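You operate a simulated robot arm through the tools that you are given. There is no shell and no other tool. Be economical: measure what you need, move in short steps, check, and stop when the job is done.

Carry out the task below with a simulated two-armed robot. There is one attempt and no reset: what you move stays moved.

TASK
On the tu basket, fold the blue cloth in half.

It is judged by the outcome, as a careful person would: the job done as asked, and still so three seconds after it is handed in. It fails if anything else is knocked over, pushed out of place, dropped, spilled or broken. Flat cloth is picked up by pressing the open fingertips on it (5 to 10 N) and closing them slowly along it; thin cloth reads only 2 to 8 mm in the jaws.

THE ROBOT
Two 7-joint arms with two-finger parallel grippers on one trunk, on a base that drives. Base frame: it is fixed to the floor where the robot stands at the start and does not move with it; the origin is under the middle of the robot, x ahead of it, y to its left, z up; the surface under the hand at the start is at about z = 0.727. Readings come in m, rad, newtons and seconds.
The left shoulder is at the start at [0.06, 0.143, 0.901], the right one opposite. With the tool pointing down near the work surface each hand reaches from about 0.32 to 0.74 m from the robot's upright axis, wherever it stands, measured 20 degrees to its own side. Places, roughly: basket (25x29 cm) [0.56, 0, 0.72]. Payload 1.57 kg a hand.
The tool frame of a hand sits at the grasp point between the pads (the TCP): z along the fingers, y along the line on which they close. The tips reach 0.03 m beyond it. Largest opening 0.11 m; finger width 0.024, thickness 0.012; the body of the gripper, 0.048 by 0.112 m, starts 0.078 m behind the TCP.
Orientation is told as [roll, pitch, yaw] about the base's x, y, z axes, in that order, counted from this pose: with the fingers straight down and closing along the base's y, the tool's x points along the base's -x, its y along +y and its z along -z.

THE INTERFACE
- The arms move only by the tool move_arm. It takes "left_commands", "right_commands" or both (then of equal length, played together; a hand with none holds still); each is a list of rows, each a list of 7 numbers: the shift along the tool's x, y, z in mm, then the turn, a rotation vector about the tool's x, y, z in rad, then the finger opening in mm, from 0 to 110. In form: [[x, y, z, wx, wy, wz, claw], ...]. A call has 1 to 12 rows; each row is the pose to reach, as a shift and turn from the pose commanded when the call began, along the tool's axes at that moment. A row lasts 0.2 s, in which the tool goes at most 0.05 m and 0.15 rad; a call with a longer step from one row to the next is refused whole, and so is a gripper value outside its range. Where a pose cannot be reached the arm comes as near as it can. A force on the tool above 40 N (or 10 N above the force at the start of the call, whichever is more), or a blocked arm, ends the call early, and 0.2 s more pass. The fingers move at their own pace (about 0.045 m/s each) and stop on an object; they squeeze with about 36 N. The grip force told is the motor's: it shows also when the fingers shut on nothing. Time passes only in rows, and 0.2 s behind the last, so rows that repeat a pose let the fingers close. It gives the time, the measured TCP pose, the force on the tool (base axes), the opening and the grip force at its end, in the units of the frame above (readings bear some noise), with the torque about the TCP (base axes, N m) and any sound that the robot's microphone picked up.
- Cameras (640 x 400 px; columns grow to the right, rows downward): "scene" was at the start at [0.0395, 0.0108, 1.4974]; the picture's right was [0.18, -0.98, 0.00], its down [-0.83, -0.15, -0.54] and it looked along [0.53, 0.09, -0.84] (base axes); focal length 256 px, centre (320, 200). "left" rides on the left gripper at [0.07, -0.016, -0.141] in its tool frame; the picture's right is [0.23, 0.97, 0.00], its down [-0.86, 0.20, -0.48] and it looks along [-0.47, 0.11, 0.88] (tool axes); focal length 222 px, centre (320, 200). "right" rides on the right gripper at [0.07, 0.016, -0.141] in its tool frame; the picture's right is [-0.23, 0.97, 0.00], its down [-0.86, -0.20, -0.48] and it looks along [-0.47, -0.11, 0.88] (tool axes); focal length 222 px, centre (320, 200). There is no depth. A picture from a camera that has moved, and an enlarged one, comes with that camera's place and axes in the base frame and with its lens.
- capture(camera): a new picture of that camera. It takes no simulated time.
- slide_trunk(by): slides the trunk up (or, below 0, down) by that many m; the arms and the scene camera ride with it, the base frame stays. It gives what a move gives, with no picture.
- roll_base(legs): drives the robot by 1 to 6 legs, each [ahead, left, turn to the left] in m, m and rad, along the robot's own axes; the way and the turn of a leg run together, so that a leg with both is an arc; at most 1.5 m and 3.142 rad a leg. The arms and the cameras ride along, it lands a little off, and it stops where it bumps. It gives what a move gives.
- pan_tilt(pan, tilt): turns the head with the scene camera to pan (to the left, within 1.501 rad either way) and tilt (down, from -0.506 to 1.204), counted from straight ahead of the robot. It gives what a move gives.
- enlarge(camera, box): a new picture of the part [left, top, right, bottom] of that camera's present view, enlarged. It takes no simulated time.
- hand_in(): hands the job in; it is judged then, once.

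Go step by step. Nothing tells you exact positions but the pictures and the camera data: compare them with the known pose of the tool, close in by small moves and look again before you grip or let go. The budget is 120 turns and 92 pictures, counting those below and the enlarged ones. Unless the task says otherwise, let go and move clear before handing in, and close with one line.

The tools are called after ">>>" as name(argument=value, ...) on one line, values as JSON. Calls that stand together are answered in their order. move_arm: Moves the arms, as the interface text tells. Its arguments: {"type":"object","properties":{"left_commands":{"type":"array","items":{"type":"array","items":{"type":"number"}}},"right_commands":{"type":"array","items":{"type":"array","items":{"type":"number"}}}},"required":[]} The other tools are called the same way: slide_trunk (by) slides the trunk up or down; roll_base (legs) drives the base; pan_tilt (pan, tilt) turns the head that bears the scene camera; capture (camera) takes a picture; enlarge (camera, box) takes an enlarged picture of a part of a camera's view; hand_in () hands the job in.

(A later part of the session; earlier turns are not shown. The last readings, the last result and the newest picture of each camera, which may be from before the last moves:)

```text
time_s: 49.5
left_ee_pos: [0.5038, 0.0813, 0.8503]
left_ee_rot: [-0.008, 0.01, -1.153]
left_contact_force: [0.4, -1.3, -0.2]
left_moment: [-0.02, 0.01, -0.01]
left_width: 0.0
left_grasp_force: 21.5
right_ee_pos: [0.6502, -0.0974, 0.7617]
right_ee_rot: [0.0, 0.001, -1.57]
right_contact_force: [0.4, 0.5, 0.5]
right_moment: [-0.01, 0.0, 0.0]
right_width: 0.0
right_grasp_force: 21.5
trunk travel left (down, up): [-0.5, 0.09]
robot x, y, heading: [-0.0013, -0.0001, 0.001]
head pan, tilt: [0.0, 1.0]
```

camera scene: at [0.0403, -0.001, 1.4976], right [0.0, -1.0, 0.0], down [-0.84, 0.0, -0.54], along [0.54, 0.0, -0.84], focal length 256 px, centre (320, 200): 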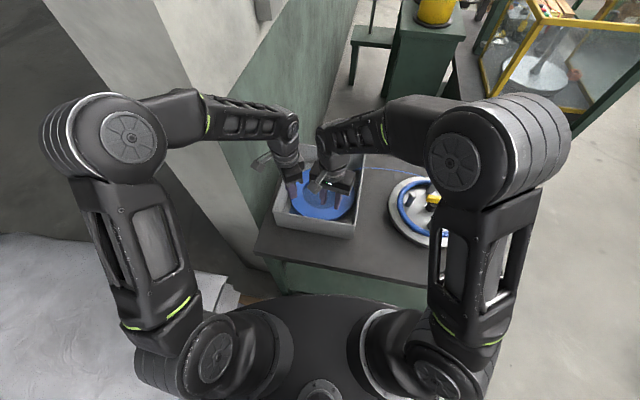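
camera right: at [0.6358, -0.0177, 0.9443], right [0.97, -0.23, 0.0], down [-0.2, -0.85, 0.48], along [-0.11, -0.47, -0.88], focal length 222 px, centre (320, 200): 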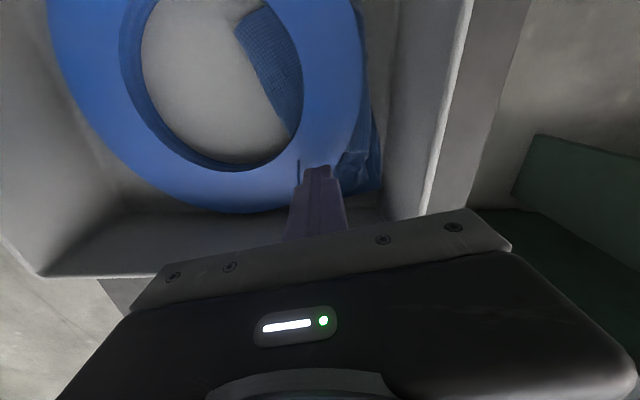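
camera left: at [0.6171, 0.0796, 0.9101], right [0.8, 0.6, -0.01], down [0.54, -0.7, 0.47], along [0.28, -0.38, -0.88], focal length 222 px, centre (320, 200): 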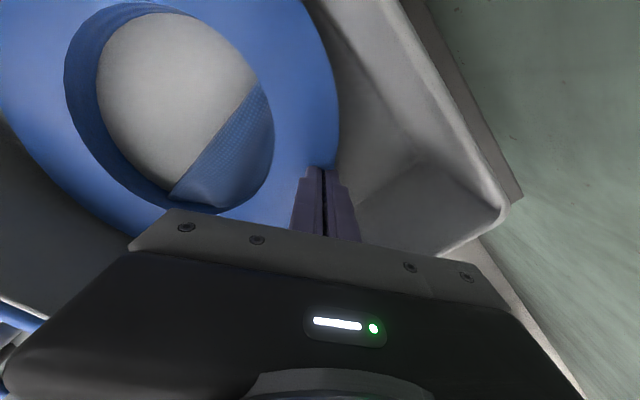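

>>> move_arm(right_commands=[[0, 0, 2, 0, 0, 0, 0], [0, 0, 2.3, 0, 0, 0, 0], [0, -4, 2.3, 0, 0, 0, 8], [0, -8, 2.3, 0, 0, 0, 16], [0, -12, 2.3, 0, 0, 0, 24], [0, -16, 2.3, 0, 0, 0, 32], [0, -20, 2.3, 0, 0, 0, 40], [0, -25, 2.3, 0, 0, 0, 50], [0, -30, 2.3, 0, 0, 0, 60], [0, -35, 2.3, 0, 0, 0, 70], [0, -40, 2.3, 0, 0, 0, 80]])

>>> enlarge(camera="right", box=[200, 0, 460, 220])

```text
time_s: 51.9
left_ee_pos: [0.5014, 0.0805, 0.8511]
left_ee_rot: [-0.006, 0.01, -1.153]
left_contact_force: [-0.7, 0.2, -0.7]
left_moment: [0.0, -0.01, -0.03]
left_width: 0.0
left_grasp_force: 21.3
right_ee_pos: [0.6087, -0.0973, 0.7594]
right_ee_rot: [0.003, -0.001, -1.572]
right_contact_force: [-0.4, 0.7, 19.2]
right_moment: [-0.03, -0.81, -0.03]
right_width: 0.0792
right_grasp_force: 0.1
trunk travel left (down, up): [-0.5, 0.09]
robot x, y, heading: [0.0022, -0.0006, 0.002]
head pan, tilt: [0.0, 1.0]
```

```text
1.82 times, centred on (330, 110) of right
camera zoom: at [0.6257, -0.0276, 0.9002], right [0.97, -0.23, 0.0], down [-0.2, -0.86, 0.48], along [-0.11, -0.47, -0.88], focal length 404 px, centre (302, 364)
```

zoom: 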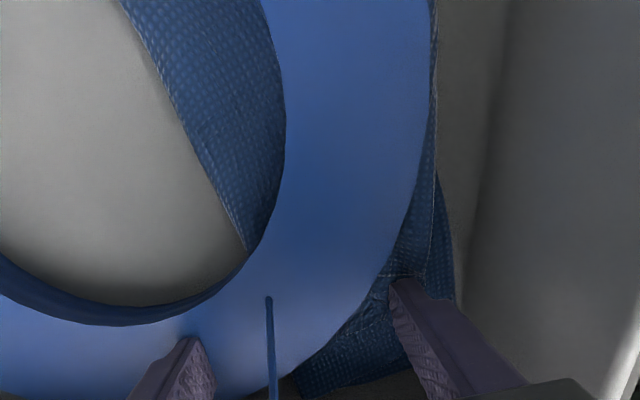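

Improved: fold's right end is now ≈(.60,−.135). The near finger slipped, so I'll repeat with a slight tilt loading the near finger more.

>>> move_arm(right_commands=[[0, 0, -10, 0, 0, 0, 80], [0, 0, -25, 0, 0, 0, 70], [0, 14, -25, -0.02, 0, 0, 40], [0, 28, -25, -0.04, 0, 0, 24], [0, 28, -12, -0.04, 0, 0, 24], [0, 28, -4, -0.04, 0, 0, 24], [0, 28, -1, -0.04, 0, 0, 24]])

>>> move_arm(right_commands=[[0, 0, 1, 0, 0, 0, 24], [0, -4, 1, 0, 0, 0, 32], [0, -8, 1, 0, 0, 0, 40], [0, -12, 1, 0, 0, 0, 48], [0, -16, 1, 0, 0, 0, 56], [0, -20, 1, 0, 0, 0, 64], [0, -24, 1, 0, 0, 0, 72], [0, -28, 1, 0, 0, 0, 80], [0, -33, 1, 0, 0, 0, 90]])

>>> enlarge(camera="right", box=[200, 0, 460, 220])

```text
time_s: 53.5
left_ee_pos: [0.5028, 0.0803, 0.8505]
left_ee_rot: [-0.008, 0.008, -1.152]
left_contact_force: [-0.3, 1.3, -0.7]
left_moment: [-0.01, 0.01, 0.01]
left_width: 0.0
left_grasp_force: 21.4
right_ee_pos: [0.6383, -0.0991, 0.7595]
right_ee_rot: [0.042, -0.001, -1.57]
right_contact_force: [-0.3, -0.3, 4.7]
right_moment: [-0.02, 0.06, 0.04]
right_width: 0.0239
right_grasp_force: 0.0
trunk travel left (down, up): [-0.5, 0.09]
robot x, y, heading: [0.0004, -0.0003, -0.001]
head pan, tilt: [0.0, 1.0]
```

```text
time_s: 55.4
left_ee_pos: [0.5025, 0.0815, 0.8503]
left_ee_rot: [-0.006, 0.009, -1.152]
left_contact_force: [0.3, 0.1, -0.9]
left_moment: [0.02, 0.02, -0.02]
left_width: 0.0001
left_grasp_force: 21.2
right_ee_pos: [0.6105, -0.0971, 0.7618]
right_ee_rot: [0.051, 0.004, -1.572]
right_contact_force: [1.1, 0.3, 17.6]
right_moment: [0.01, 0.84, 0.03]
right_width: 0.0892
right_grasp_force: 0.0
trunk travel left (down, up): [-0.5, 0.09]
robot x, y, heading: [0.0026, -0.0011, 0.005]
head pan, tilt: [0.0, 1.0]
stopped in row 9 (right hand): the force on the tool passed its limit at 41 N (the readings are from after the stop); the commanded pose is now the measured one
```

```text
1.82 times, centred on (330, 110) of right
camera zoom: at [0.6195, -0.0272, 0.9029], right [0.97, -0.23, 0.05], down [-0.22, -0.86, 0.46], along [-0.06, -0.46, -0.88], focal length 404 px, centre (302, 364)
```

zoom: 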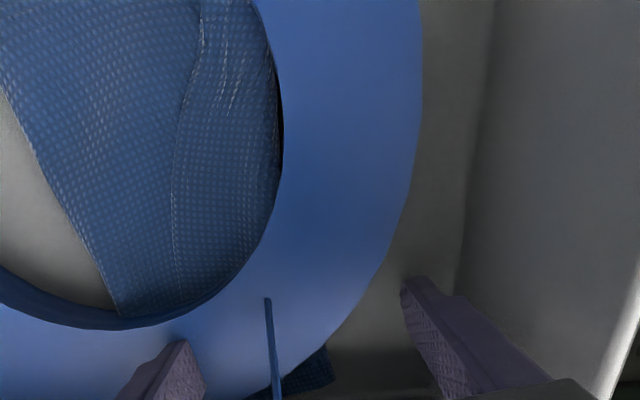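

The cloth as a whole got pulled back with the near finger, now mostly visible through the ring's hole. Lifting away to see it clearly.

>>> move_arm(right_commands=[[0, 0, -20, 0, 0, 0, 80], [0, 0, -50, 0.04, 0, 0, 40], [-20, 0, -80, 0.05, 0, 0, 10], [-50, 0, -100, 0.05, 0, 0, 0], [-50, 0, -110, 0.05, 0, 0, 0]])

>>> enlarge(camera="right", box=[160, 20, 400, 220])

>>> enlarge(camera="scene", box=[285, 145, 370, 215])

```text
time_s: 56.4
left_ee_pos: [0.5026, 0.0811, 0.8514]
left_ee_rot: [-0.006, 0.01, -1.15]
left_contact_force: [-1.0, -0.2, 0.1]
left_moment: [0.03, -0.01, -0.01]
left_width: 0.0001
left_grasp_force: 21.3
right_ee_pos: [0.6003, -0.1257, 0.8501]
right_ee_rot: [-0.013, 0.021, -1.563]
right_contact_force: [-0.4, -0.3, 0.0]
right_moment: [0.05, 0.0, 0.0]
right_width: 0.0135
right_grasp_force: 0.7
trunk travel left (down, up): [-0.5, 0.09]
robot x, y, heading: [-0.002, -0.0, 0.005]
head pan, tilt: [0.0, 1.0]
stopped in row 4 (right hand): the force on the tool passed its limit at 56 N (the readings are from after the stop); the commanded pose is now the measured one
```

```text
2.00 times, centred on (280, 120) of right
camera zoom: at [0.6176, -0.0591, 0.9921], right [0.98, -0.22, -0.02], down [-0.19, -0.87, 0.46], along [-0.12, -0.45, -0.89], focal length 444 px, centre (400, 360)
```

zoom: 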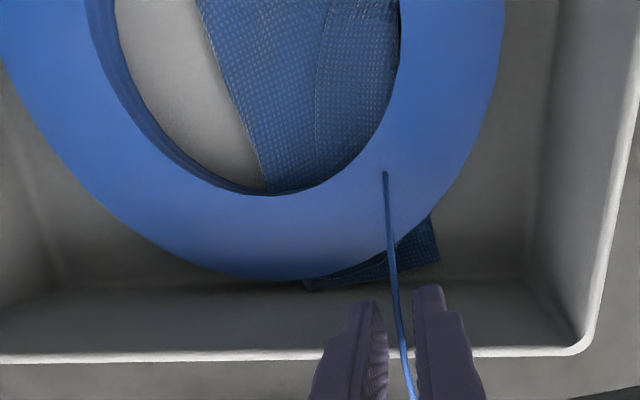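

```text
5.71 times, centred on (328, 180) of scene
camera zoom: at [0.0393, -0.0013, 1.4977], right [0.0, -1.0, 0.0], down [-0.84, 0.0, -0.54], along [0.54, 0.0, -0.84], focal length 1463 px, centre (277, 314)
```

zoom: 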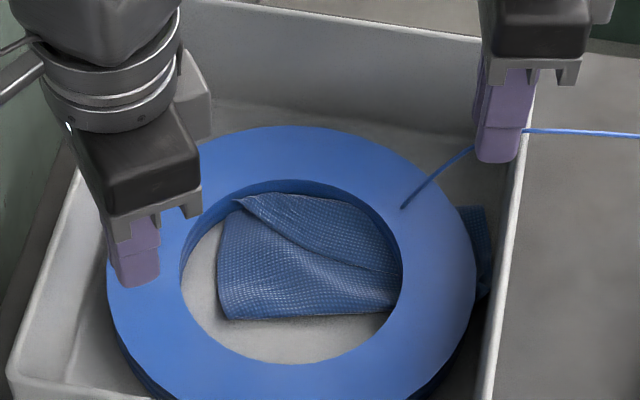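

The under-layer is now a good straight half (fold at x≈.53, C≈(.62,−.13), B≈(.623,.023)); only corner A slipped back to ≈(.565,−.10). I'll raise the right hand clear, turn it back, re-pinch A's edge and lay it onto C, with the left fingertip pinning the fold's left end.

>>> move_arm(right_commands=[[0, 0, -15, 0, 0, 0, 24], [0, 0, -30, 0, 0, -0.13, 24], [5, -8, -30, 0, 0, -0.26, 24], [10, -15, -30, 0, 0, -0.4, 24], [15, -22, -30, 0, 0, -0.54, 24], [20, -29, -30, 0, 0, -0.68, 24], [24, -36, -30, 0, 0, -0.82, 24], [28, -44, -30, 0, 0, -0.96, 24], [28, -44, -10, 0, 0, -1.08, 24], [28, -44, 20, 0, 0, -1.2, 24], [28, -44, 50, 0, 0, -1.2, 24], [28, -44, 50, 0, 0, -1.2, 24]])

>>> move_arm(left_commands=[[-20, 5, 0, 0, 0, 0, 0], [-40, 8, 0, 0, 0, 0, 0], [-73, 14, 10, 0, 0, 0, 0], [-73, 14, 50, 0, 0, 0, 0], [-73, 14, 75, 0, 0, 0, 0], [-73, 14, 88, 0, 0, 0, 0], [-73, 14, 92, 0, 0, 0, 0], [-73, 14, 92, 0, 0, 0, 0]])

>>> enlarge(camera="right", box=[220, 0, 520, 220])

>>> enlarge(camera="scene", box=[270, 130, 370, 230])

```text
time_s: 59.0
left_ee_pos: [0.503, 0.0815, 0.8502]
left_ee_rot: [-0.008, 0.01, -1.151]
left_contact_force: [-0.1, -0.3, 0.1]
left_moment: [0.04, -0.01, 0.02]
left_width: 0.0
left_grasp_force: 21.2
right_ee_pos: [0.5557, -0.0975, 0.7999]
right_ee_rot: [0.014, 0.018, -0.363]
right_contact_force: [0.4, 0.3, 0.5]
right_moment: [-0.01, 0.0, -0.01]
right_width: 0.0239
right_grasp_force: 0.0
trunk travel left (down, up): [-0.5, 0.09]
robot x, y, heading: [-0.0008, 0.0005, 0.007]
head pan, tilt: [0.0, 1.0]
```

```text
time_s: 60.8
left_ee_pos: [0.5443, 0.0208, 0.7585]
left_ee_rot: [-0.004, 0.008, -1.151]
left_contact_force: [-0.6, 0.9, 13.2]
left_moment: [0.03, 0.01, 0.0]
left_width: 0.0
left_grasp_force: 21.3
right_ee_pos: [0.5553, -0.0972, 0.8023]
right_ee_rot: [0.014, 0.021, -0.365]
right_contact_force: [0.2, 0.3, -0.2]
right_moment: [0.04, 0.04, 0.02]
right_width: 0.0241
right_grasp_force: 0.1
trunk travel left (down, up): [-0.5, 0.09]
robot x, y, heading: [0.0005, -0.0023, 0.007]
head pan, tilt: [0.0, 1.0]
```

```text
1.82 times, centred on (370, 110) of right
camera zoom: at [0.4979, -0.0602, 0.9436], right [0.56, 0.83, 0.01], down [0.73, -0.5, 0.46], along [0.39, -0.25, -0.89], focal length 404 px, centre (229, 364)
```

zoom: 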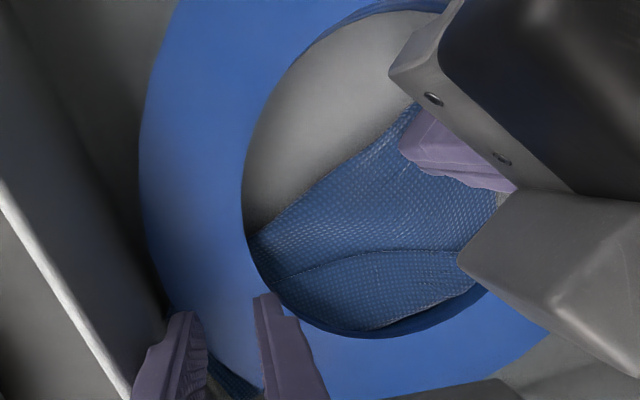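

```text
4.00 times, centred on (320, 180) of scene
camera zoom: at [0.0389, -0.0008, 1.4978], right [0.0, -1.0, 0.0], down [-0.84, 0.0, -0.54], along [0.54, 0.0, -0.84], focal length 1024 px, centre (320, 280)
```

zoom: 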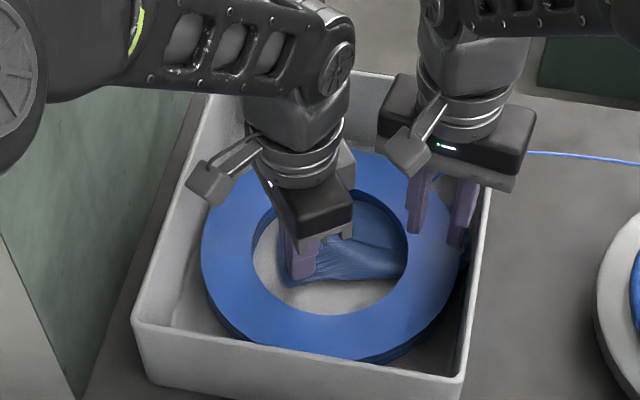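

A lies near (.55,−.12). Pressing there with the right fingers and pinching the top layer, then lifting slightly to check.

>>> move_arm(right_commands=[[5, -5, 15, 0, 0, 0, 26], [5, -5, 30, 0, 0, 0, 26], [5, -5, 38, 0, 0, 0, 26], [5, -5, 42, 0, 0, 0, 26], [5, -5, 42.5, 0, 0, 0, 26], [5, -5, 42.5, 0, 0, 0, 21], [5, -5, 42.5, 0, 0, 0, 16], [5, -5, 42.5, 0, 0, 0, 11], [5, -5, 42.5, 0, 0, 0, 6], [5, -5, 42.5, 0, 0, 0, 1], [5, -5, 42.5, 0, 0, 0, 0], [5, -5, 42.5, 0, 0, 0, 0]])

>>> move_arm(right_commands=[[0, 0, -10, 0, 0, 0, 0], [0, 0, -25, 0, 0, 0, 0], [0, 0, -40, 0, 0, 0, 0], [0, 0, -50, 0, 0, 0, 0], [0, 0, -50, 0, 0, 0, 0]])

>>> enlarge(camera="scene", box=[270, 130, 370, 230])

>>> enlarge(camera="right", box=[220, 0, 520, 220])

```text
time_s: 63.4
left_ee_pos: [0.5435, 0.0217, 0.7593]
left_ee_rot: [-0.006, 0.007, -1.151]
left_contact_force: [4.6, 0.5, 26.4]
left_moment: [0.01, -0.23, 0.02]
left_width: 0.0
left_grasp_force: 21.0
right_ee_pos: [0.5483, -0.1005, 0.7591]
right_ee_rot: [0.014, 0.019, -0.365]
right_contact_force: [0.9, -0.4, 4.8]
right_moment: [0.0, -0.07, 0.0]
right_width: 0.0012
right_grasp_force: 23.4
trunk travel left (down, up): [-0.5, 0.09]
robot x, y, heading: [0.0016, -0.0018, 0.002]
head pan, tilt: [0.0, 1.0]
```

```text
time_s: 64.6
left_ee_pos: [0.5457, 0.0209, 0.7596]
left_ee_rot: [-0.005, 0.007, -1.152]
left_contact_force: [5.3, -0.5, 27.8]
left_moment: [-0.03, -0.2, 0.03]
left_width: 0.0
left_grasp_force: 20.8
right_ee_pos: [0.5481, -0.1005, 0.8106]
right_ee_rot: [0.014, 0.017, -0.364]
right_contact_force: [0.4, -0.7, -0.6]
right_moment: [-0.03, 0.0, 0.01]
right_width: 0.0011
right_grasp_force: 23.5
trunk travel left (down, up): [-0.5, 0.09]
robot x, y, heading: [-0.0024, 0.0007, 0.0]
head pan, tilt: [0.0, 1.0]
```

```text
4.00 times, centred on (320, 180) of scene
camera zoom: at [0.0383, -0.0009, 1.4977], right [0.0, -1.0, 0.0], down [-0.84, 0.0, -0.54], along [0.54, 0.0, -0.84], focal length 1024 px, centre (320, 280)
```

zoom: 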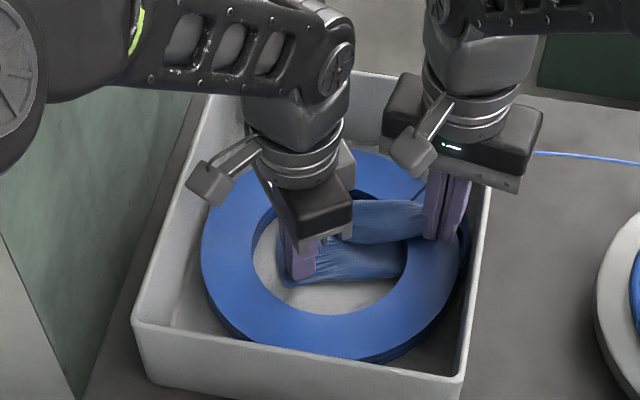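

```text
1.82 times, centred on (370, 110) of right
camera zoom: at [0.4904, -0.063, 0.9519], right [0.56, 0.83, 0.01], down [0.73, -0.5, 0.46], along [0.39, -0.25, -0.89], focal length 404 px, centre (229, 364)
```

zoom: 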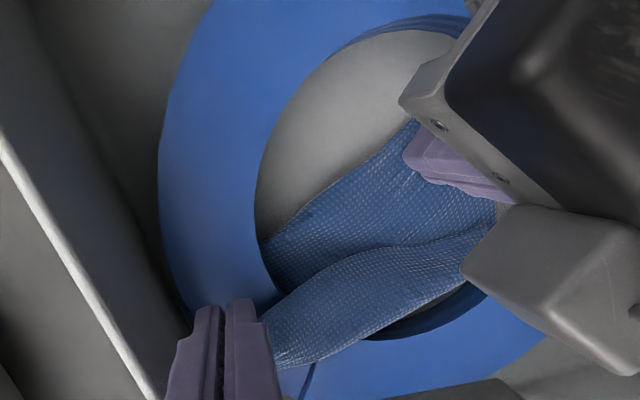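

This shows the flap's end had doubled back on itself and I now hold its free edge near A. Carrying it forward over to C (≈(.615,−.105)) and lowering.

>>> move_arm(right_commands=[[-12, 4, -4, 0, 0, 0, 0], [-25, 8, -5, 0, 0, 0, 0], [-38, 11, 0, 0, 0, 0, 0], [-50, 15, 10, 0, 0, 0, 0], [-60, 18, 22, 0, 0, 0, 0], [-66, 19, 34, 0, 0, 0, 0], [-70, 20, 43, 0, 0, 0, 0], [-70, 20, 47, 0, 0, 0, 0], [-70, 20, 47, 0, 0, 0, 0]], left_commands=[[0, 0, -1, 0, 0, 0, 0], [0, 0, -1.5, 0, 0, 0, 0], [0, 0, -1.5, 0, 0, 0, 0], [0, 0, -1.5, 0, 0, 0, 0], [0, 0, -1.5, 0, 0, 0, 0], [0, 0, -1.5, 0, 0, 0, 0], [0, 0, -1.5, 0, 0, 0, 0], [0, 0, -1.5, 0, 0, 0, 0], [0, 0, -1.5, 0, 0, 0, 0]])

>>> enlarge(camera="right", box=[220, 0, 520, 220])

```text
time_s: 66.6
left_ee_pos: [0.5428, 0.0212, 0.7588]
left_ee_rot: [-0.008, 0.009, -1.151]
left_contact_force: [-1.7, -1.8, 8.5]
left_moment: [-0.03, 0.03, 0.01]
left_width: 0.0
left_grasp_force: 20.9
right_ee_pos: [0.6208, -0.104, 0.7614]
right_ee_rot: [0.014, 0.02, -0.364]
right_contact_force: [0.6, 0.3, 0.4]
right_moment: [0.0, -0.01, -0.01]
right_width: 0.0013
right_grasp_force: 23.3
trunk travel left (down, up): [-0.5, 0.09]
robot x, y, heading: [0.0, 0.0018, 0.0]
head pan, tilt: [0.0, 1.0]
```

```text
1.82 times, centred on (370, 110) of right
camera zoom: at [0.5639, -0.0681, 0.9028], right [0.56, 0.83, 0.01], down [0.73, -0.5, 0.46], along [0.39, -0.25, -0.89], focal length 404 px, centre (229, 364)
```

zoom: 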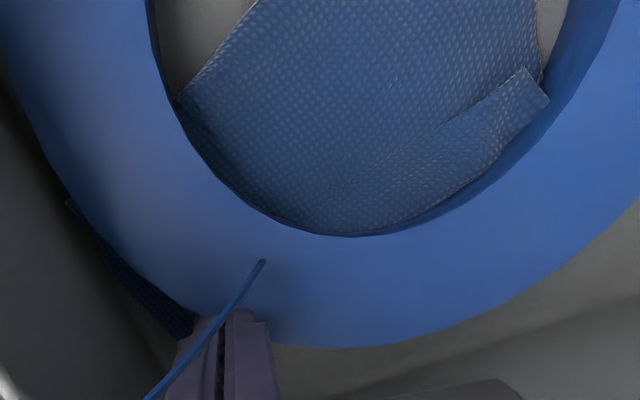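

A is on C now; near B a ~1.5 cm strip of the flap's edge is still turned back. Left hand will pinch that strip at ≈(.604,.026), lift and lay it forward, while the right holds A.

>>> move_arm(left_commands=[[0, 0, -20, 0, 0, 0, 0], [-7, 20, -30, 0, 0, 0, 10], [-14, 40, -30, 0, 0, 0, 20], [-20, 58, -25, 0, 0, 0, 20], [-20, 58, -12, 0, 0, 0, 20], [-20, 58, -4, 0, 0, 0, 20], [-20, 58, -0.7, 0, 0, 0, 20], [-20, 58, -0.7, 0, 0, 0, 16], [-20, 58, -0.7, 0, 0, 0, 11], [-20, 58, -0.7, 0, 0, 0, 6], [-20, 58, -0.7, 0, 0, 0, 1], [-20, 58, -0.7, 0, 0, 0, 0]])

>>> move_arm(left_commands=[[0, 0, -8, 0, 0, 0, 0], [0, 0, -18, 0, 0, 0, 0], [0, 0, -28, 0, 0, 0, 0], [0, 0, -28, 0, 0, 0, 0]])

>>> enlarge(camera="right", box=[220, 0, 520, 220])

```text
time_s: 69.2
left_ee_pos: [0.6056, 0.0272, 0.7601]
left_ee_rot: [-0.007, 0.005, -1.151]
left_contact_force: [1.9, -0.6, 9.8]
left_moment: [-0.05, -0.1, 0.01]
left_width: 0.0032
left_grasp_force: 24.6
right_ee_pos: [0.6211, -0.1054, 0.761]
right_ee_rot: [0.014, 0.019, -0.364]
right_contact_force: [0.1, 0.5, -0.2]
right_moment: [0.03, 0.0, -0.01]
right_width: 0.0009
right_grasp_force: 23.1
trunk travel left (down, up): [-0.5, 0.09]
robot x, y, heading: [-0.0016, -0.0005, 0.005]
head pan, tilt: [0.0, 1.0]
```

```text
time_s: 70.2
left_ee_pos: [0.6061, 0.0266, 0.7877]
left_ee_rot: [-0.009, 0.008, -1.149]
left_contact_force: [0.1, -1.3, -0.4]
left_moment: [-0.03, 0.01, -0.01]
left_width: 0.0024
left_grasp_force: 23.8
right_ee_pos: [0.6215, -0.1047, 0.761]
right_ee_rot: [0.015, 0.019, -0.366]
right_contact_force: [-0.4, 1.4, 0.9]
right_moment: [0.02, 0.0, 0.0]
right_width: 0.0011
right_grasp_force: 23.3
trunk travel left (down, up): [-0.5, 0.09]
robot x, y, heading: [-0.0001, -0.0029, 0.002]
head pan, tilt: [0.0, 1.0]
```

```text
1.82 times, centred on (370, 110) of right
camera zoom: at [0.5644, -0.0681, 0.9026], right [0.56, 0.83, 0.01], down [0.73, -0.5, 0.46], along [0.39, -0.25, -0.89], focal length 404 px, centre (229, 364)
```

zoom: 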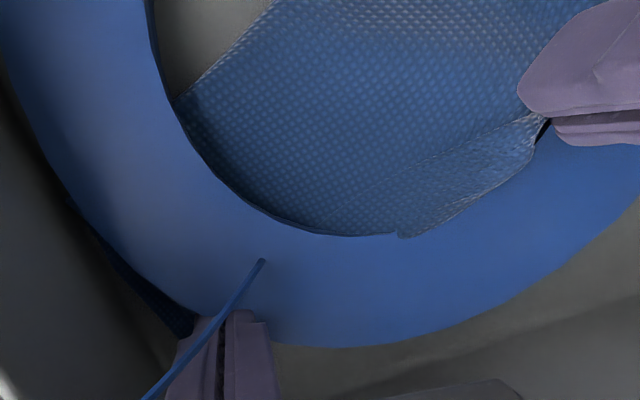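

Moving the held strip forward and laying it down, then releasing the left.

>>> move_arm(left_commands=[[-2, 8, -6, 0, 0, 0, 0], [-4, 16, -4, 0, 0, 0, 0], [-5, 24, 4, 0, 0, 0, 0], [-5, 26, 14, 0, 0, 0, 0], [-5, 26, 23, 0, 0, 0, 0], [-5, 26, 26, 0, 0, 0, 0], [-5, 26, 26, 0, 0, 0, 8], [-5, 26, 26, 0, 0, 0, 14], [-5, 26, 15, 0, 0, 0, 14], [-5, 26, -10, 0, 0, 0, 14], [10, 0, -40, 0, 0, 0, 14], [35, -25, -50, 0, 0, 0, 14]])

>>> enlarge(camera="right", box=[220, 0, 520, 220])

```text
time_s: 72.8
left_ee_pos: [0.5708, 0.0497, 0.838]
left_ee_rot: [-0.005, 0.008, -1.15]
left_contact_force: [0.5, -0.2, -0.6]
left_moment: [0.01, 0.01, -0.02]
left_width: 0.0143
left_grasp_force: 0.0
right_ee_pos: [0.6213, -0.1059, 0.7616]
right_ee_rot: [0.013, 0.02, -0.365]
right_contact_force: [0.2, -0.6, -0.5]
right_moment: [0.01, 0.01, 0.0]
right_width: 0.001
right_grasp_force: 22.8
trunk travel left (down, up): [-0.5, 0.09]
robot x, y, heading: [-0.0031, 0.001, 0.002]
head pan, tilt: [0.0, 1.0]
```

```text
1.82 times, centred on (370, 110) of right
camera zoom: at [0.564, -0.068, 0.9028], right [0.56, 0.83, 0.01], down [0.73, -0.5, 0.46], along [0.39, -0.25, -0.89], focal length 404 px, centre (229, 364)
```

zoom: 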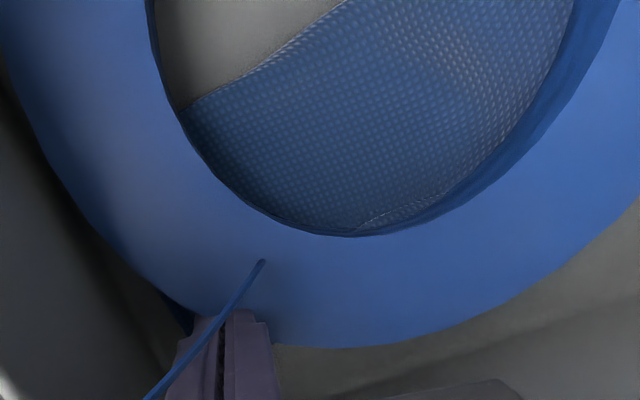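

The visible part is now flat with a clean fold line. Releasing A and lifting the right hand to inspect.

>>> move_arm(right_commands=[[0, 0, 0.5, 0, 0, 0, 8], [0, 0, 0.5, 0, 0, 0, 14], [0, 0, 0, 0, 0, 0, 14], [0, 0, -20, 0, 0, 0, 14], [0, 0, -50, 0, 0, 0, 14], [10, 0, -90, 0, 0, 0, 14], [25, 0, -120, 0, 0, 0, 14], [40, 0, -130, 0, 0, 0, 14], [60, 0, -130, 0, 0, 0, 14]])

>>> enlarge(camera="right", box=[200, 0, 520, 220])

>>> enlarge(camera="scene", box=[280, 140, 370, 220])

```text
time_s: 74.8
left_ee_pos: [0.569, 0.049, 0.8366]
left_ee_rot: [-0.01, 0.009, -1.149]
left_contact_force: [-0.7, -0.5, 0.8]
left_moment: [0.02, 0.0, 0.0]
left_width: 0.014
left_grasp_force: 0.0
right_ee_pos: [0.5649, -0.0874, 0.8927]
right_ee_rot: [0.016, 0.019, -0.367]
right_contact_force: [0.4, -0.3, 0.5]
right_moment: [0.02, 0.0, -0.01]
right_width: 0.014
right_grasp_force: 0.1
trunk travel left (down, up): [-0.5, 0.09]
robot x, y, heading: [-0.0011, -0.0021, 0.004]
head pan, tilt: [0.0, 1.0]
```

```text
1.82 times, centred on (360, 110) of right
camera zoom: at [0.5089, -0.05, 1.0335], right [0.56, 0.83, 0.01], down [0.73, -0.5, 0.46], along [0.39, -0.25, -0.89], focal length 404 px, centre (247, 364)
```

zoom: 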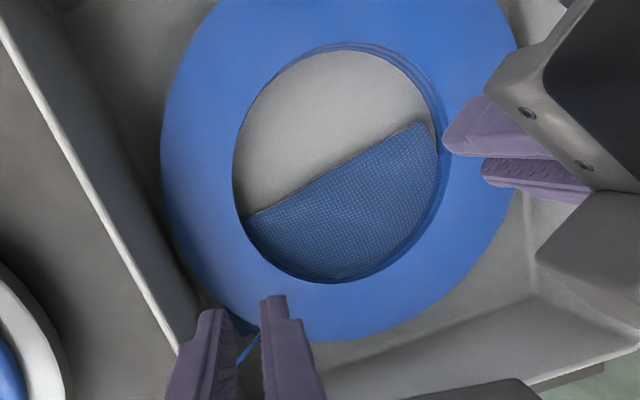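

```text
5.00 times, centred on (325, 180) of scene
camera zoom: at [0.0398, -0.0007, 1.4976], right [0.0, -1.0, 0.0], down [-0.84, 0.0, -0.54], along [0.54, 0.0, -0.84], focal length 1280 px, centre (295, 300)
```

zoom: 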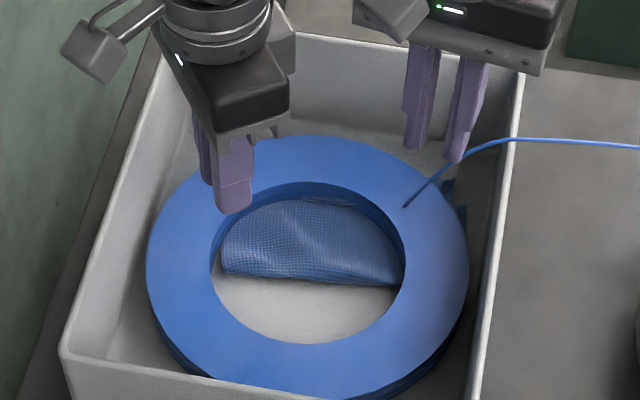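

>>> enlarge(camera="scene", box=[312, 150, 376, 190])

```text
10.00 times, centred on (344, 170) of scene
camera zoom: at [0.0398, -0.0007, 1.4976], right [0.0, -1.0, 0.0], down [-0.84, 0.0, -0.54], along [0.54, 0.0, -0.84], focal length 2560 px, centre (80, 500)
```

zoom: 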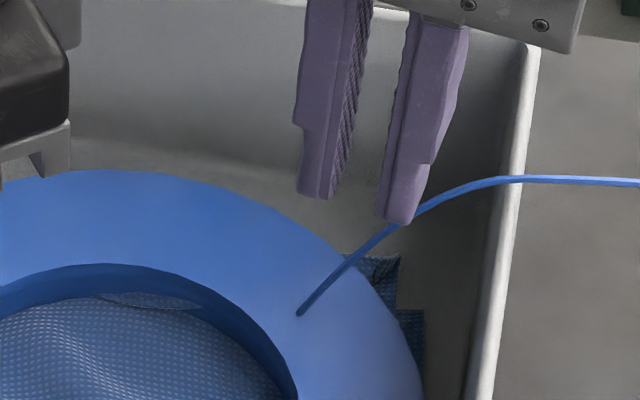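

Corner A (≈.642,−.121) overshoots C (≈.618,−.130) by about 2.4 cm. I'll pinch A just beyond C's edge (single layer there) and set it back that much.

>>> move_arm(right_commands=[[-25, 2, 20, 0, 0, 0, 24], [-50, 4, 45, 0, 0, 0, 24], [-70, 6, 75, 0, 0, 0, 24], [-70, 6, 105, 0, 0, 0, 24], [-70, 6, 122, 0, 0, 0, 24], [-70, 6, 130, 0, 0, 0, 24], [-70, 6, 133, 0, 0, 0, 24], [-70, 6, 133.8, 0, 0, 0, 20], [-70, 6, 133.8, 0, 0, 0, 14], [-70, 6, 133.8, 0, 0, 0, 8], [-70, 6, 133.8, 0, 0, 0, 2], [-70, 6, 133.8, 0, 0, 0, 0]])

>>> move_arm(right_commands=[[0, 0, -8, 0, 0, 0, 0], [0, 0, -18, 0, 0, 0, 0], [6, -2, -22, 0, 0, 0, 0], [14, -5, -22, 0, 0, 0, 0], [22, -8, -20, 0, 0, 0, 0], [22, -8, -10, 0, 0, 0, 0], [22, -8, -3, 0, 0, 0, 0], [22, -8, -3, 0, 0, 0, 0]])

>>> enlarge(camera="scene", box=[290, 150, 370, 200])

```text
time_s: 77.4
left_ee_pos: [0.5695, 0.0488, 0.8395]
left_ee_rot: [-0.008, 0.006, -1.15]
left_contact_force: [-0.1, 0.5, 0.5]
left_moment: [-0.02, 0.03, 0.01]
left_width: 0.0139
left_grasp_force: 0.0
right_ee_pos: [0.6318, -0.1042, 0.7592]
right_ee_rot: [0.015, 0.016, -0.364]
right_contact_force: [1.0, 1.3, 21.9]
right_moment: [0.04, 0.08, -0.04]
right_width: 0.0043
right_grasp_force: 24.7
trunk travel left (down, up): [-0.5, 0.09]
robot x, y, heading: [0.002, -0.0019, 0.009]
head pan, tilt: [0.0, 1.0]
```

```text
time_s: 79.2
left_ee_pos: [0.57, 0.0491, 0.8379]
left_ee_rot: [-0.007, 0.011, -1.149]
left_contact_force: [-0.2, -0.2, -0.1]
left_moment: [0.01, -0.01, -0.03]
left_width: 0.0137
left_grasp_force: 0.1
right_ee_pos: [0.6092, -0.1033, 0.761]
right_ee_rot: [0.015, 0.02, -0.364]
right_contact_force: [-0.4, 0.2, 3.4]
right_moment: [0.01, 0.0, 0.0]
right_width: 0.0027
right_grasp_force: 23.6
trunk travel left (down, up): [-0.5, 0.09]
robot x, y, heading: [-0.0014, 0.0033, 0.006]
head pan, tilt: [0.0, 1.0]
```

```text
8.00 times, centred on (330, 175) of scene
camera zoom: at [0.04, -0.0008, 1.4976], right [0.0, -1.0, 0.0], down [-0.84, 0.0, -0.54], along [0.54, 0.0, -0.84], focal length 2048 px, centre (240, 400)
```

zoom: 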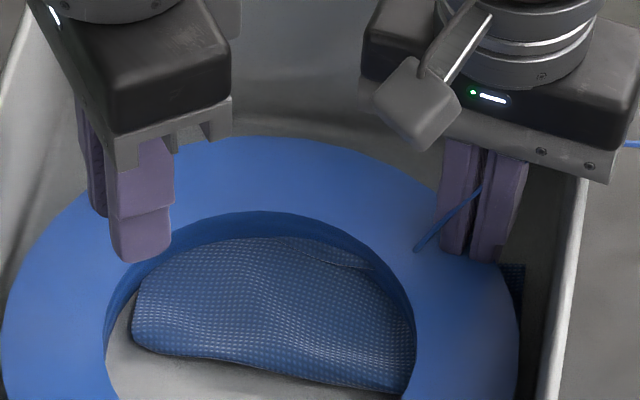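

That looks neat. Releasing A, patting the ruck flat with closed tips, and then withdrawing.

>>> move_arm(right_commands=[[0, 0, 0, 0, 0, 0, 8], [0, 0, 0, 0, 0, 0, 14], [0, 0, -12, 0, 0, 0, 14], [0, 0, -25, 0, 0, 0, 14], [0, 0, -25, 0, 0, 0, 0], [0, 0, -25, 0, 0, 0, 0], [0, 0, -12, 0, 0, 0, 0], [0, 0, -2, 0, 0, 0, 0], [0, 0, 0.5, 0, 0, 0, 0], [0, 0, -20, 0, 0, 0, 0], [0, 0, -60, 0, 0, 0, 0], [0, 0, -100, 0, 0, 0, 0]])

>>> move_arm(right_commands=[[30, 0, -20, 0, 0, 0, 0], [60, 0, -30, 0, 0, 0, 0], [90, 0, -30, 0, 0, 0, 0], [90, 0, -30, 0, 0, 0, 0]], left_commands=[[0, 0, -25, 0, 0, 0, 14], [20, -20, -40, 0, 0, 0, 14], [45, -45, -40, 0, 0, 0, 14], [60, -75, -40, 0, 0, 0, 14]])

>>> enlarge(camera="scene", box=[280, 140, 370, 210])

>>> enlarge(camera="right", box=[240, 0, 560, 200])

```text
time_s: 81.8
left_ee_pos: [0.5691, 0.0483, 0.8379]
left_ee_rot: [-0.008, 0.008, -1.151]
left_contact_force: [-0.3, 0.2, 0.1]
left_moment: [-0.03, -0.03, 0.03]
left_width: 0.0139
left_grasp_force: 0.1
right_ee_pos: [0.6095, -0.1042, 0.8626]
right_ee_rot: [0.016, 0.019, -0.365]
right_contact_force: [0.6, 0.5, -0.2]
right_moment: [-0.01, -0.02, 0.02]
right_width: 0.0012
right_grasp_force: 23.8
trunk travel left (down, up): [-0.5, 0.09]
robot x, y, heading: [-0.002, 0.0017, 0.009]
head pan, tilt: [0.0, 1.0]
```

```text
time_s: 82.8
left_ee_pos: [0.477, 0.0736, 0.879]
left_ee_rot: [-0.009, 0.007, -1.15]
left_contact_force: [-0.2, 0.2, 0.0]
left_moment: [0.02, -0.01, -0.01]
left_width: 0.014
left_grasp_force: 0.0
right_ee_pos: [0.5256, -0.0737, 0.892]
right_ee_rot: [0.015, 0.018, -0.364]
right_contact_force: [0.5, -0.5, 0.0]
right_moment: [-0.02, -0.01, 0.03]
right_width: 0.0014
right_grasp_force: 23.2
trunk travel left (down, up): [-0.5, 0.09]
robot x, y, heading: [-0.0004, 0.0006, 0.002]
head pan, tilt: [0.0, 1.0]
```

```text
5.71 times, centred on (325, 175) of scene
camera zoom: at [0.0398, -0.0009, 1.4976], right [0.0, -1.0, 0.0], down [-0.84, 0.0, -0.54], along [0.54, 0.0, -0.84], focal length 1463 px, centre (291, 343)
```

zoom: 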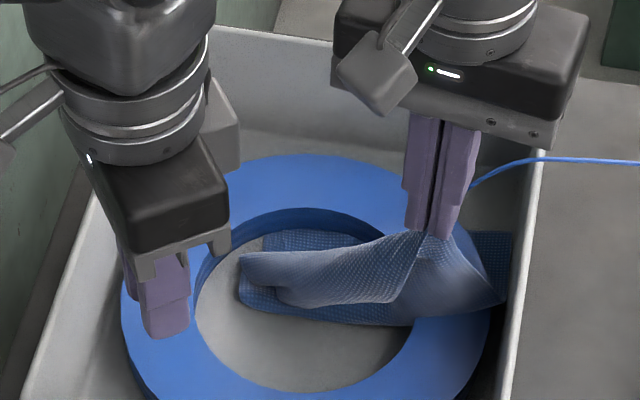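

```text
2.00 times, centred on (400, 100) of right
camera zoom: at [0.4687, -0.0365, 1.0342], right [0.56, 0.83, 0.01], down [0.73, -0.5, 0.46], along [0.39, -0.25, -0.89], focal length 444 px, centre (160, 400)
```

zoom: 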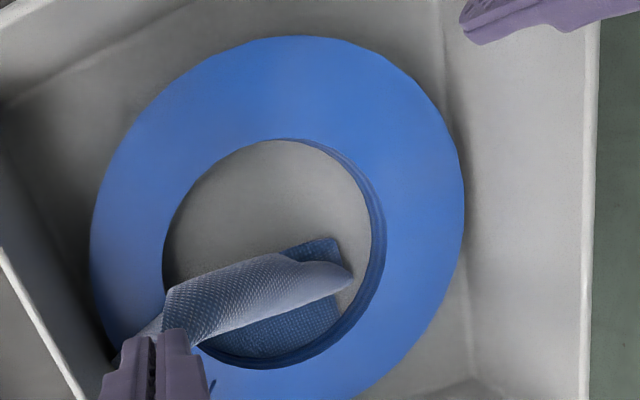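

The closed tips had caught the standing ruck again, so A was lifted with the hand. I'll carry A back along an arc onto C, then open wide before leaving.

>>> move_arm(right_commands=[[-15, 0, 6, 0, 0, 0, 0], [-30, 0, 18, 0, 0, 0, 0], [-45, 0, 34, 0, 0, 0, 0], [-60, -1, 52, 0, 0, 0, 0], [-73, -2, 72, 0, 0, 0, 0], [-84, -2, 92, 0, 0, 0, 0], [-91, -3, 110, 0, 0, 0, 0], [-94, -3, 122, 0, 0, 0, 0], [-94, -3, 129, 0, 0, 0, 0], [-94, -3, 129, 0, 0, 0, 0]])

>>> enlarge(camera="right", box=[200, 0, 500, 210])

```text
time_s: 85.0
left_ee_pos: [0.4783, 0.0738, 0.879]
left_ee_rot: [-0.008, 0.008, -1.149]
left_contact_force: [0.2, 0.1, -0.5]
left_moment: [0.02, 0.03, 0.04]
left_width: 0.0138
left_grasp_force: 0.2
right_ee_pos: [0.6124, -0.1078, 0.7622]
right_ee_rot: [0.014, 0.021, -0.365]
right_contact_force: [0.6, -0.4, 3.3]
right_moment: [0.0, -0.03, -0.02]
right_width: 0.0015
right_grasp_force: 23.0
trunk travel left (down, up): [-0.5, 0.09]
robot x, y, heading: [-0.0016, 0.0012, 0.003]
head pan, tilt: [0.0, 1.0]
```

```text
1.90 times, centred on (350, 105) of right
camera zoom: at [0.5546, -0.0705, 0.9029], right [0.56, 0.83, 0.01], down [0.73, -0.5, 0.46], along [0.39, -0.25, -0.89], focal length 423 px, centre (263, 381)
```

zoom: 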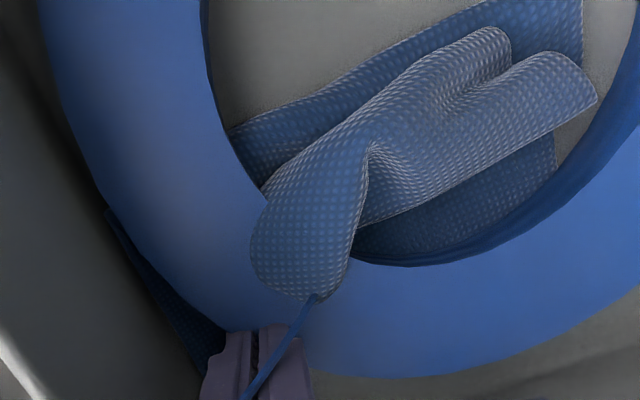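

The flap is bunched up in the middle, with B's edge free at ≈(.598,.02). The left hand will pinch near B's edge and pull it forward to D to stretch the flap flat, with the right still holding A.

>>> move_arm(left_commands=[[-25, 18, 0, 0, 0, 0, 18], [-50, 36, 0, 0, 0, 0, 18], [-75, 54, 5, 0, 0, 0, 18], [-104, 74, 20, 0, 0, 0, 18], [-104, 74, 55, 0, 0, 0, 18], [-104, 74, 90, 0, 0, 0, 18], [-104, 74, 108, 0, 0, 0, 18], [-104, 74, 116, 0, 0, 0, 18], [-104, 74, 118.5, 0, 0, 0, 14], [-104, 74, 118.5, 0, 0, 0, 8], [-104, 74, 118.5, 0, 0, 0, 2], [-104, 74, 118.5, 0, 0, 0, 0]])

>>> move_arm(left_commands=[[0, 0, -8, 0, 0, 0, 0], [0, 0, -20, 0, 0, 0, 0], [-2, 10, -24, 0, 0, 0, 0], [-6, 20, -24, 0, 0, 0, 0], [-10, 30, -22, 0, 0, 0, 0], [-12, 40, -18, 0, 0, 0, 0], [-12, 48, -12, 0, 0, 0, 0], [-12, 50, -5, 0, 0, 0, 0], [-12, 50, -3, 0, 0, 0, 0]])

>>> enlarge(camera="right", box=[200, 0, 500, 210])

```text
time_s: 87.6
left_ee_pos: [0.5855, 0.0062, 0.7597]
left_ee_rot: [-0.006, 0.007, -1.15]
left_contact_force: [0.3, -0.8, 14.6]
left_moment: [-0.05, 0.02, -0.03]
left_width: 0.0016
left_grasp_force: 23.4
right_ee_pos: [0.6104, -0.1081, 0.7624]
right_ee_rot: [0.014, 0.017, -0.366]
right_contact_force: [1.0, 0.0, 2.6]
right_moment: [0.01, 0.0, -0.02]
right_width: 0.0015
right_grasp_force: 23.4
trunk travel left (down, up): [-0.5, 0.09]
robot x, y, heading: [-0.0013, -0.0029, 0.006]
head pan, tilt: [0.0, 1.0]
```

```text
time_s: 89.6
left_ee_pos: [0.6367, 0.0176, 0.7619]
left_ee_rot: [-0.007, 0.009, -1.15]
left_contact_force: [-0.5, 1.6, 1.8]
left_moment: [0.0, 0.01, 0.0]
left_width: 0.0016
left_grasp_force: 23.2
right_ee_pos: [0.6118, -0.107, 0.7614]
right_ee_rot: [0.013, 0.018, -0.365]
right_contact_force: [-0.5, 1.5, 3.2]
right_moment: [0.04, 0.01, 0.01]
right_width: 0.0019
right_grasp_force: 23.6
trunk travel left (down, up): [-0.5, 0.09]
robot x, y, heading: [-0.0012, 0.0024, 0.0]
head pan, tilt: [0.0, 1.0]
```

```text
1.90 times, centred on (350, 105) of right
camera zoom: at [0.5544, -0.0705, 0.9029], right [0.56, 0.83, 0.01], down [0.73, -0.5, 0.46], along [0.39, -0.25, -0.89], focal length 423 px, centre (263, 381)
```

zoom: 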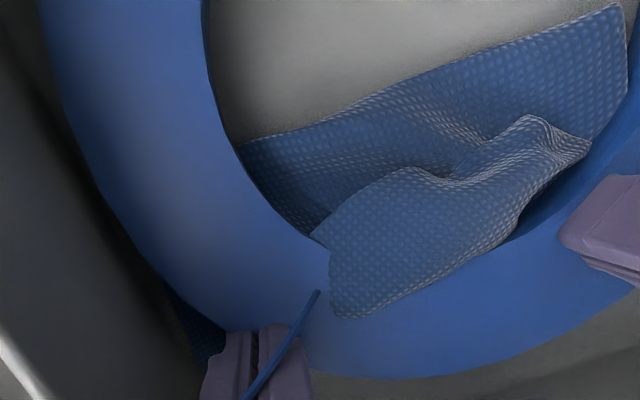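

There is slack between the hands; spreading them slightly apart and forward (a little lifted) to pull the flap smooth, then down.

>>> move_arm(left_commands=[[0, 0, -14, 0, 0, 0, 0], [4, 6, -16, 0, 0, 0, 0], [8, 12, -16, 0, 0, 0, 0], [11, 14, -14, 0, 0, 0, 0], [11, 14, -7, 0, 0, 0, 0], [11, 14, 0, 0, 0, 0, 0], [11, 14, 0, 0, 0, 0, 0]], right_commands=[[0, 0, -14, 0, 0, 0, 0], [-4, -2, -16, 0, 0, 0, 0], [-9, -5, -16, 0, 0, 0, 0], [-12, -6, -14, 0, 0, 0, 0], [-12, -6, -7, 0, 0, 0, 0], [-12, -6, 0, 0, 0, 0, 0], [-12, -6, 0, 0, 0, 0, 0]])

>>> enlarge(camera="right", box=[200, 0, 500, 210])

```text
time_s: 91.2
left_ee_pos: [0.645, 0.032, 0.7626]
left_ee_rot: [-0.009, 0.008, -1.15]
left_contact_force: [0.8, -0.5, 1.7]
left_moment: [-0.03, -0.01, 0.0]
left_width: 0.0013
left_grasp_force: 23.1
right_ee_pos: [0.621, -0.1179, 0.7623]
right_ee_rot: [0.014, 0.019, -0.365]
right_contact_force: [-0.6, 0.2, 2.4]
right_moment: [0.01, -0.04, -0.03]
right_width: 0.0014
right_grasp_force: 23.2
trunk travel left (down, up): [-0.5, 0.09]
robot x, y, heading: [-0.0007, -0.0015, 0.003]
head pan, tilt: [0.0, 1.0]
```

```text
1.90 times, centred on (350, 105) of right
camera zoom: at [0.5638, -0.0806, 0.9033], right [0.56, 0.83, 0.01], down [0.73, -0.5, 0.46], along [0.39, -0.25, -0.89], focal length 423 px, centre (263, 381)
```

zoom: 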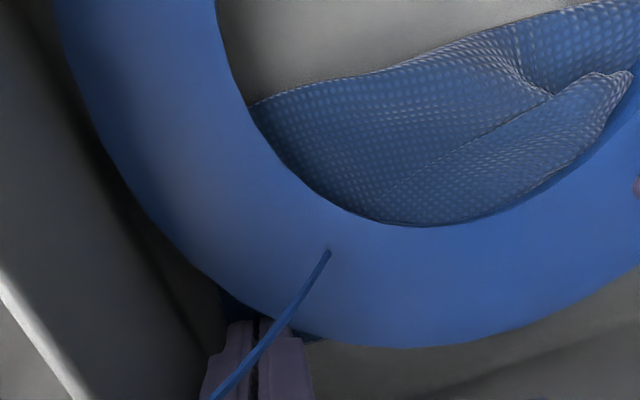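

Much flatter now; only a ~3 cm strip of the flap's edge near B is turned back (AB edge at ≈(.613,.037)). Left releases, re-pinches that strip, flips it forward, and releases with the jaws left open.

>>> move_arm(left_commands=[[0, 0, 0, 0, 0, 0, 8], [0, 0, 0, 0, 0, 0, 18], [0, 0, -15, 0, 0, 0, 18], [0, 0, -32, 0, 0, 0, 18], [8, -22, -32, 0, 0, 0, 18], [8, -22, -15, 0, 0, 0, 18], [8, -22, -3, 0, 0, 0, 18], [8, -22, 2.5, 0, 0, 0, 18], [8, -22, 2.5, 0, 0, 0, 12], [8, -22, 2.5, 0, 0, 0, 6], [8, -22, 2.5, 0, 0, 0, 1], [8, -22, 2.5, 0, 0, 0, 0]])

>>> move_arm(left_commands=[[0, 0, -12, 0, 0, 0, 0], [0, 0, -26, 0, 0, 0, 0], [-3, 8, -34, 0, 0, 0, 0], [-7, 18, -34, 0, 0, 0, 0], [-11, 28, -28, 0, 0, 0, 0], [-14, 34, -18, 0, 0, 0, 0], [-14, 34, -8, 0, 0, 0, 0], [-14, 34, -2, 0, 0, 0, 0], [-14, 34, -2, 0, 0, 0, 0]])

>>> enlarge(camera="right", box=[220, 0, 520, 210])

```text
time_s: 93.8
left_ee_pos: [0.6215, 0.0306, 0.761]
left_ee_rot: [-0.007, 0.007, -1.149]
left_contact_force: [0.4, 0.3, 10.8]
left_moment: [-0.04, -0.03, 0.0]
left_width: 0.0016
left_grasp_force: 23.8
right_ee_pos: [0.6202, -0.1186, 0.762]
right_ee_rot: [0.013, 0.02, -0.364]
right_contact_force: [-0.3, 0.3, 0.8]
right_moment: [0.03, 0.0, 0.01]
right_width: 0.0014
right_grasp_force: 23.6
trunk travel left (down, up): [-0.5, 0.09]
robot x, y, heading: [0.0004, -0.0015, 0.006]
head pan, tilt: [0.0, 1.0]
```

```text
time_s: 95.8
left_ee_pos: [0.659, 0.0327, 0.7605]
left_ee_rot: [-0.007, 0.008, -1.148]
left_contact_force: [-0.6, -1.0, 6.0]
left_moment: [-0.04, 0.06, -0.04]
left_width: 0.0019
left_grasp_force: 23.3
right_ee_pos: [0.6216, -0.1181, 0.7614]
right_ee_rot: [0.015, 0.02, -0.366]
right_contact_force: [0.9, 0.5, 0.4]
right_moment: [0.07, -0.01, -0.04]
right_width: 0.0015
right_grasp_force: 23.2
trunk travel left (down, up): [-0.5, 0.09]
robot x, y, heading: [-0.0005, 0.0001, 0.003]
head pan, tilt: [0.0, 1.0]
```

```text
1.90 times, centred on (370, 105) of right
camera zoom: at [0.5635, -0.0806, 0.9033], right [0.56, 0.83, 0.01], down [0.73, -0.5, 0.46], along [0.39, -0.25, -0.89], focal length 423 px, centre (225, 381)
```

zoom: 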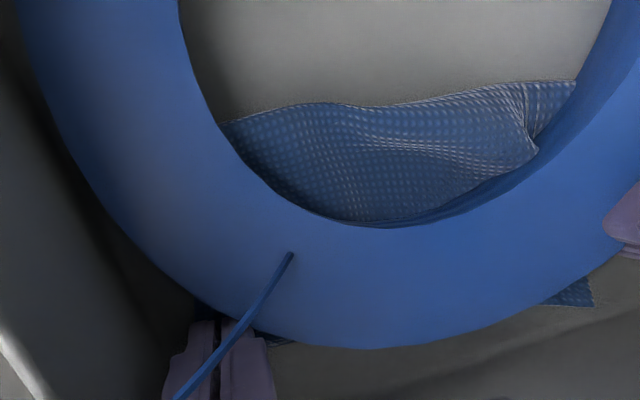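

Far corner D now shows at ≈(.69,.02) with B held just inside it; the fold's left end needs rolling back ~2.5 cm to take up the slack. I'll release B with open jaws, rise well clear before closing, and stroke the fold's left part back toward the robot.

>>> move_arm(left_commands=[[0, 0, 0, 0, 0, 0, 10], [0, 0, 0, 0, 0, 0, 22], [0, 0, -20, 0, 0, 0, 30], [0, 0, -55, 0, 0, 0, 30], [0, -10, -75, 0, 0, 0, 15], [-6, -38, -75, 0, 0, 0, 0], [-6, -38, -75, 0, 0, 0, 0], [-6, -38, -45, 0, 0, 0, 0], [-6, -38, -15, 0, 0, 0, 0], [-6, -38, -3, 0, 0, 0, 0], [-6, -38, 0, 0, 0, 0, 0]])

>>> move_arm(left_commands=[[0, 0, 1.3, 0, 0, 0, 0], [0, 0, 1.8, 0, 0, 0, 0], [4, -4, 1.8, 0, 0, 0, 0], [8, -8, 1.8, 0, 0, 0, 0], [12, -12, 1.8, 0, 0, 0, 0], [16, -16, 1.8, 0, 0, 0, 0], [20, -20, 1.8, 0, 0, 0, 0], [24, -24, 1.8, 0, 0, 0, 0], [24, -24, -15, 0, 0, 0, 0], [24, -24, -50, 0, 0, 0, 0], [24, -24, -90, 0, 0, 0, 0]])

```text
time_s: 98.2
left_ee_pos: [0.6257, 0.012, 0.761]
left_ee_rot: [-0.006, 0.009, -1.151]
left_contact_force: [0.6, 0.2, 0.8]
left_moment: [0.0, 0.0, -0.02]
left_width: 0.0
left_grasp_force: 21.2
right_ee_pos: [0.6209, -0.1176, 0.7614]
right_ee_rot: [0.013, 0.019, -0.365]
right_contact_force: [0.6, 0.1, 1.0]
right_moment: [0.02, -0.02, 0.0]
right_width: 0.0016
right_grasp_force: 23.3
trunk travel left (down, up): [-0.5, 0.09]
robot x, y, heading: [-0.0019, -0.0012, 0.004]
head pan, tilt: [0.0, 1.0]
```

```text
time_s: 100.6
left_ee_pos: [0.5948, 0.0236, 0.851]
left_ee_rot: [-0.008, 0.011, -1.153]
left_contact_force: [-0.5, -0.4, 0.1]
left_moment: [0.03, -0.02, 0.03]
left_width: 0.0
left_grasp_force: 21.6
right_ee_pos: [0.6203, -0.1181, 0.7609]
right_ee_rot: [0.014, 0.021, -0.365]
right_contact_force: [-0.5, -0.4, 1.7]
right_moment: [-0.03, 0.05, 0.02]
right_width: 0.0014
right_grasp_force: 23.1
trunk travel left (down, up): [-0.5, 0.09]
robot x, y, heading: [0.003, 0.0024, 0.003]
head pan, tilt: [0.0, 1.0]
```

Nothing is caught in the left jaws. Now releasing A with wide-open jaws, rising straight, and withdrawing both hands.

>>> move_arm(right_commands=[[0, 0, 0.5, 0, 0, 0, 8], [0, 0, 0.5, 0, 0, 0, 18], [0, 0, 0, 0, 0, 0, 26], [0, 0, -10, 0, 0, 0, 30], [0, 0, -30, 0, 0, 0, 30], [0, 0, -60, 0, 0, 0, 30], [0, 0, -95, 0, 0, 0, 30], [0, 0, -130, 0, 0, 0, 30], [30, -20, -140, 0, 0, 0, 30], [60, -40, -140, 0, 0, 0, 30], [80, -60, -140, 0, 0, 0, 30], [80, -60, -140, 0, 0, 0, 30]], left_commands=[[0, 0, -20, 0, 0, 0, 0], [10, -20, -30, 0, 0, 0, 0], [20, -40, -30, 0, 0, 0, 0], [30, -65, -30, 0, 0, 0, 0], [40, -90, -30, 0, 0, 0, 0], [50, -110, -30, 0, 0, 0, 0], [50, -110, -30, 0, 0, 0, 0], [50, -110, -30, 0, 0, 0, 0], [50, -110, -30, 0, 0, 0, 0], [50, -110, -30, 0, 0, 0, 0], [50, -110, -30, 0, 0, 0, 0], [50, -110, -30, 0, 0, 0, 0]])

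>>> enlarge(camera="scene", box=[280, 140, 370, 210])

```text
time_s: 103.2
left_ee_pos: [0.4759, 0.0239, 0.883]
left_ee_rot: [-0.01, 0.008, -1.15]
left_contact_force: [1.3, 0.4, -0.4]
left_moment: [0.02, 0.02, -0.01]
left_width: 0.0
left_grasp_force: 21.8
right_ee_pos: [0.5266, -0.1477, 0.902]
right_ee_rot: [0.014, 0.019, -0.365]
right_contact_force: [0.0, -0.3, -0.7]
right_moment: [0.06, 0.03, 0.0]
right_width: 0.0299
right_grasp_force: 0.0
trunk travel left (down, up): [-0.5, 0.09]
robot x, y, heading: [-0.0034, -0.0007, 0.003]
head pan, tilt: [0.0, 1.0]
```

```text
5.71 times, centred on (325, 175) of scene
camera zoom: at [0.0405, -0.0007, 1.4975], right [0.0, -1.0, 0.0], down [-0.84, 0.0, -0.54], along [0.54, 0.0, -0.84], focal length 1463 px, centre (291, 343)
```

zoom: 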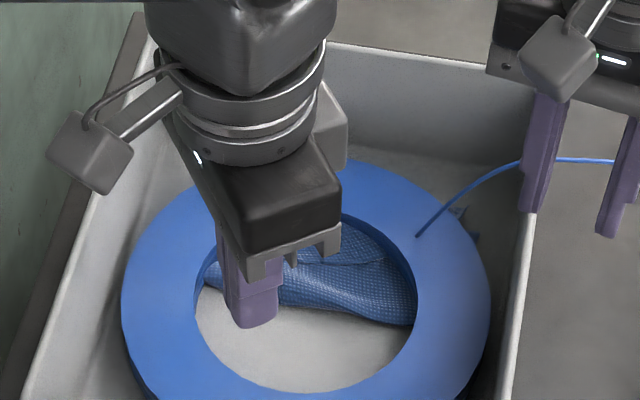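

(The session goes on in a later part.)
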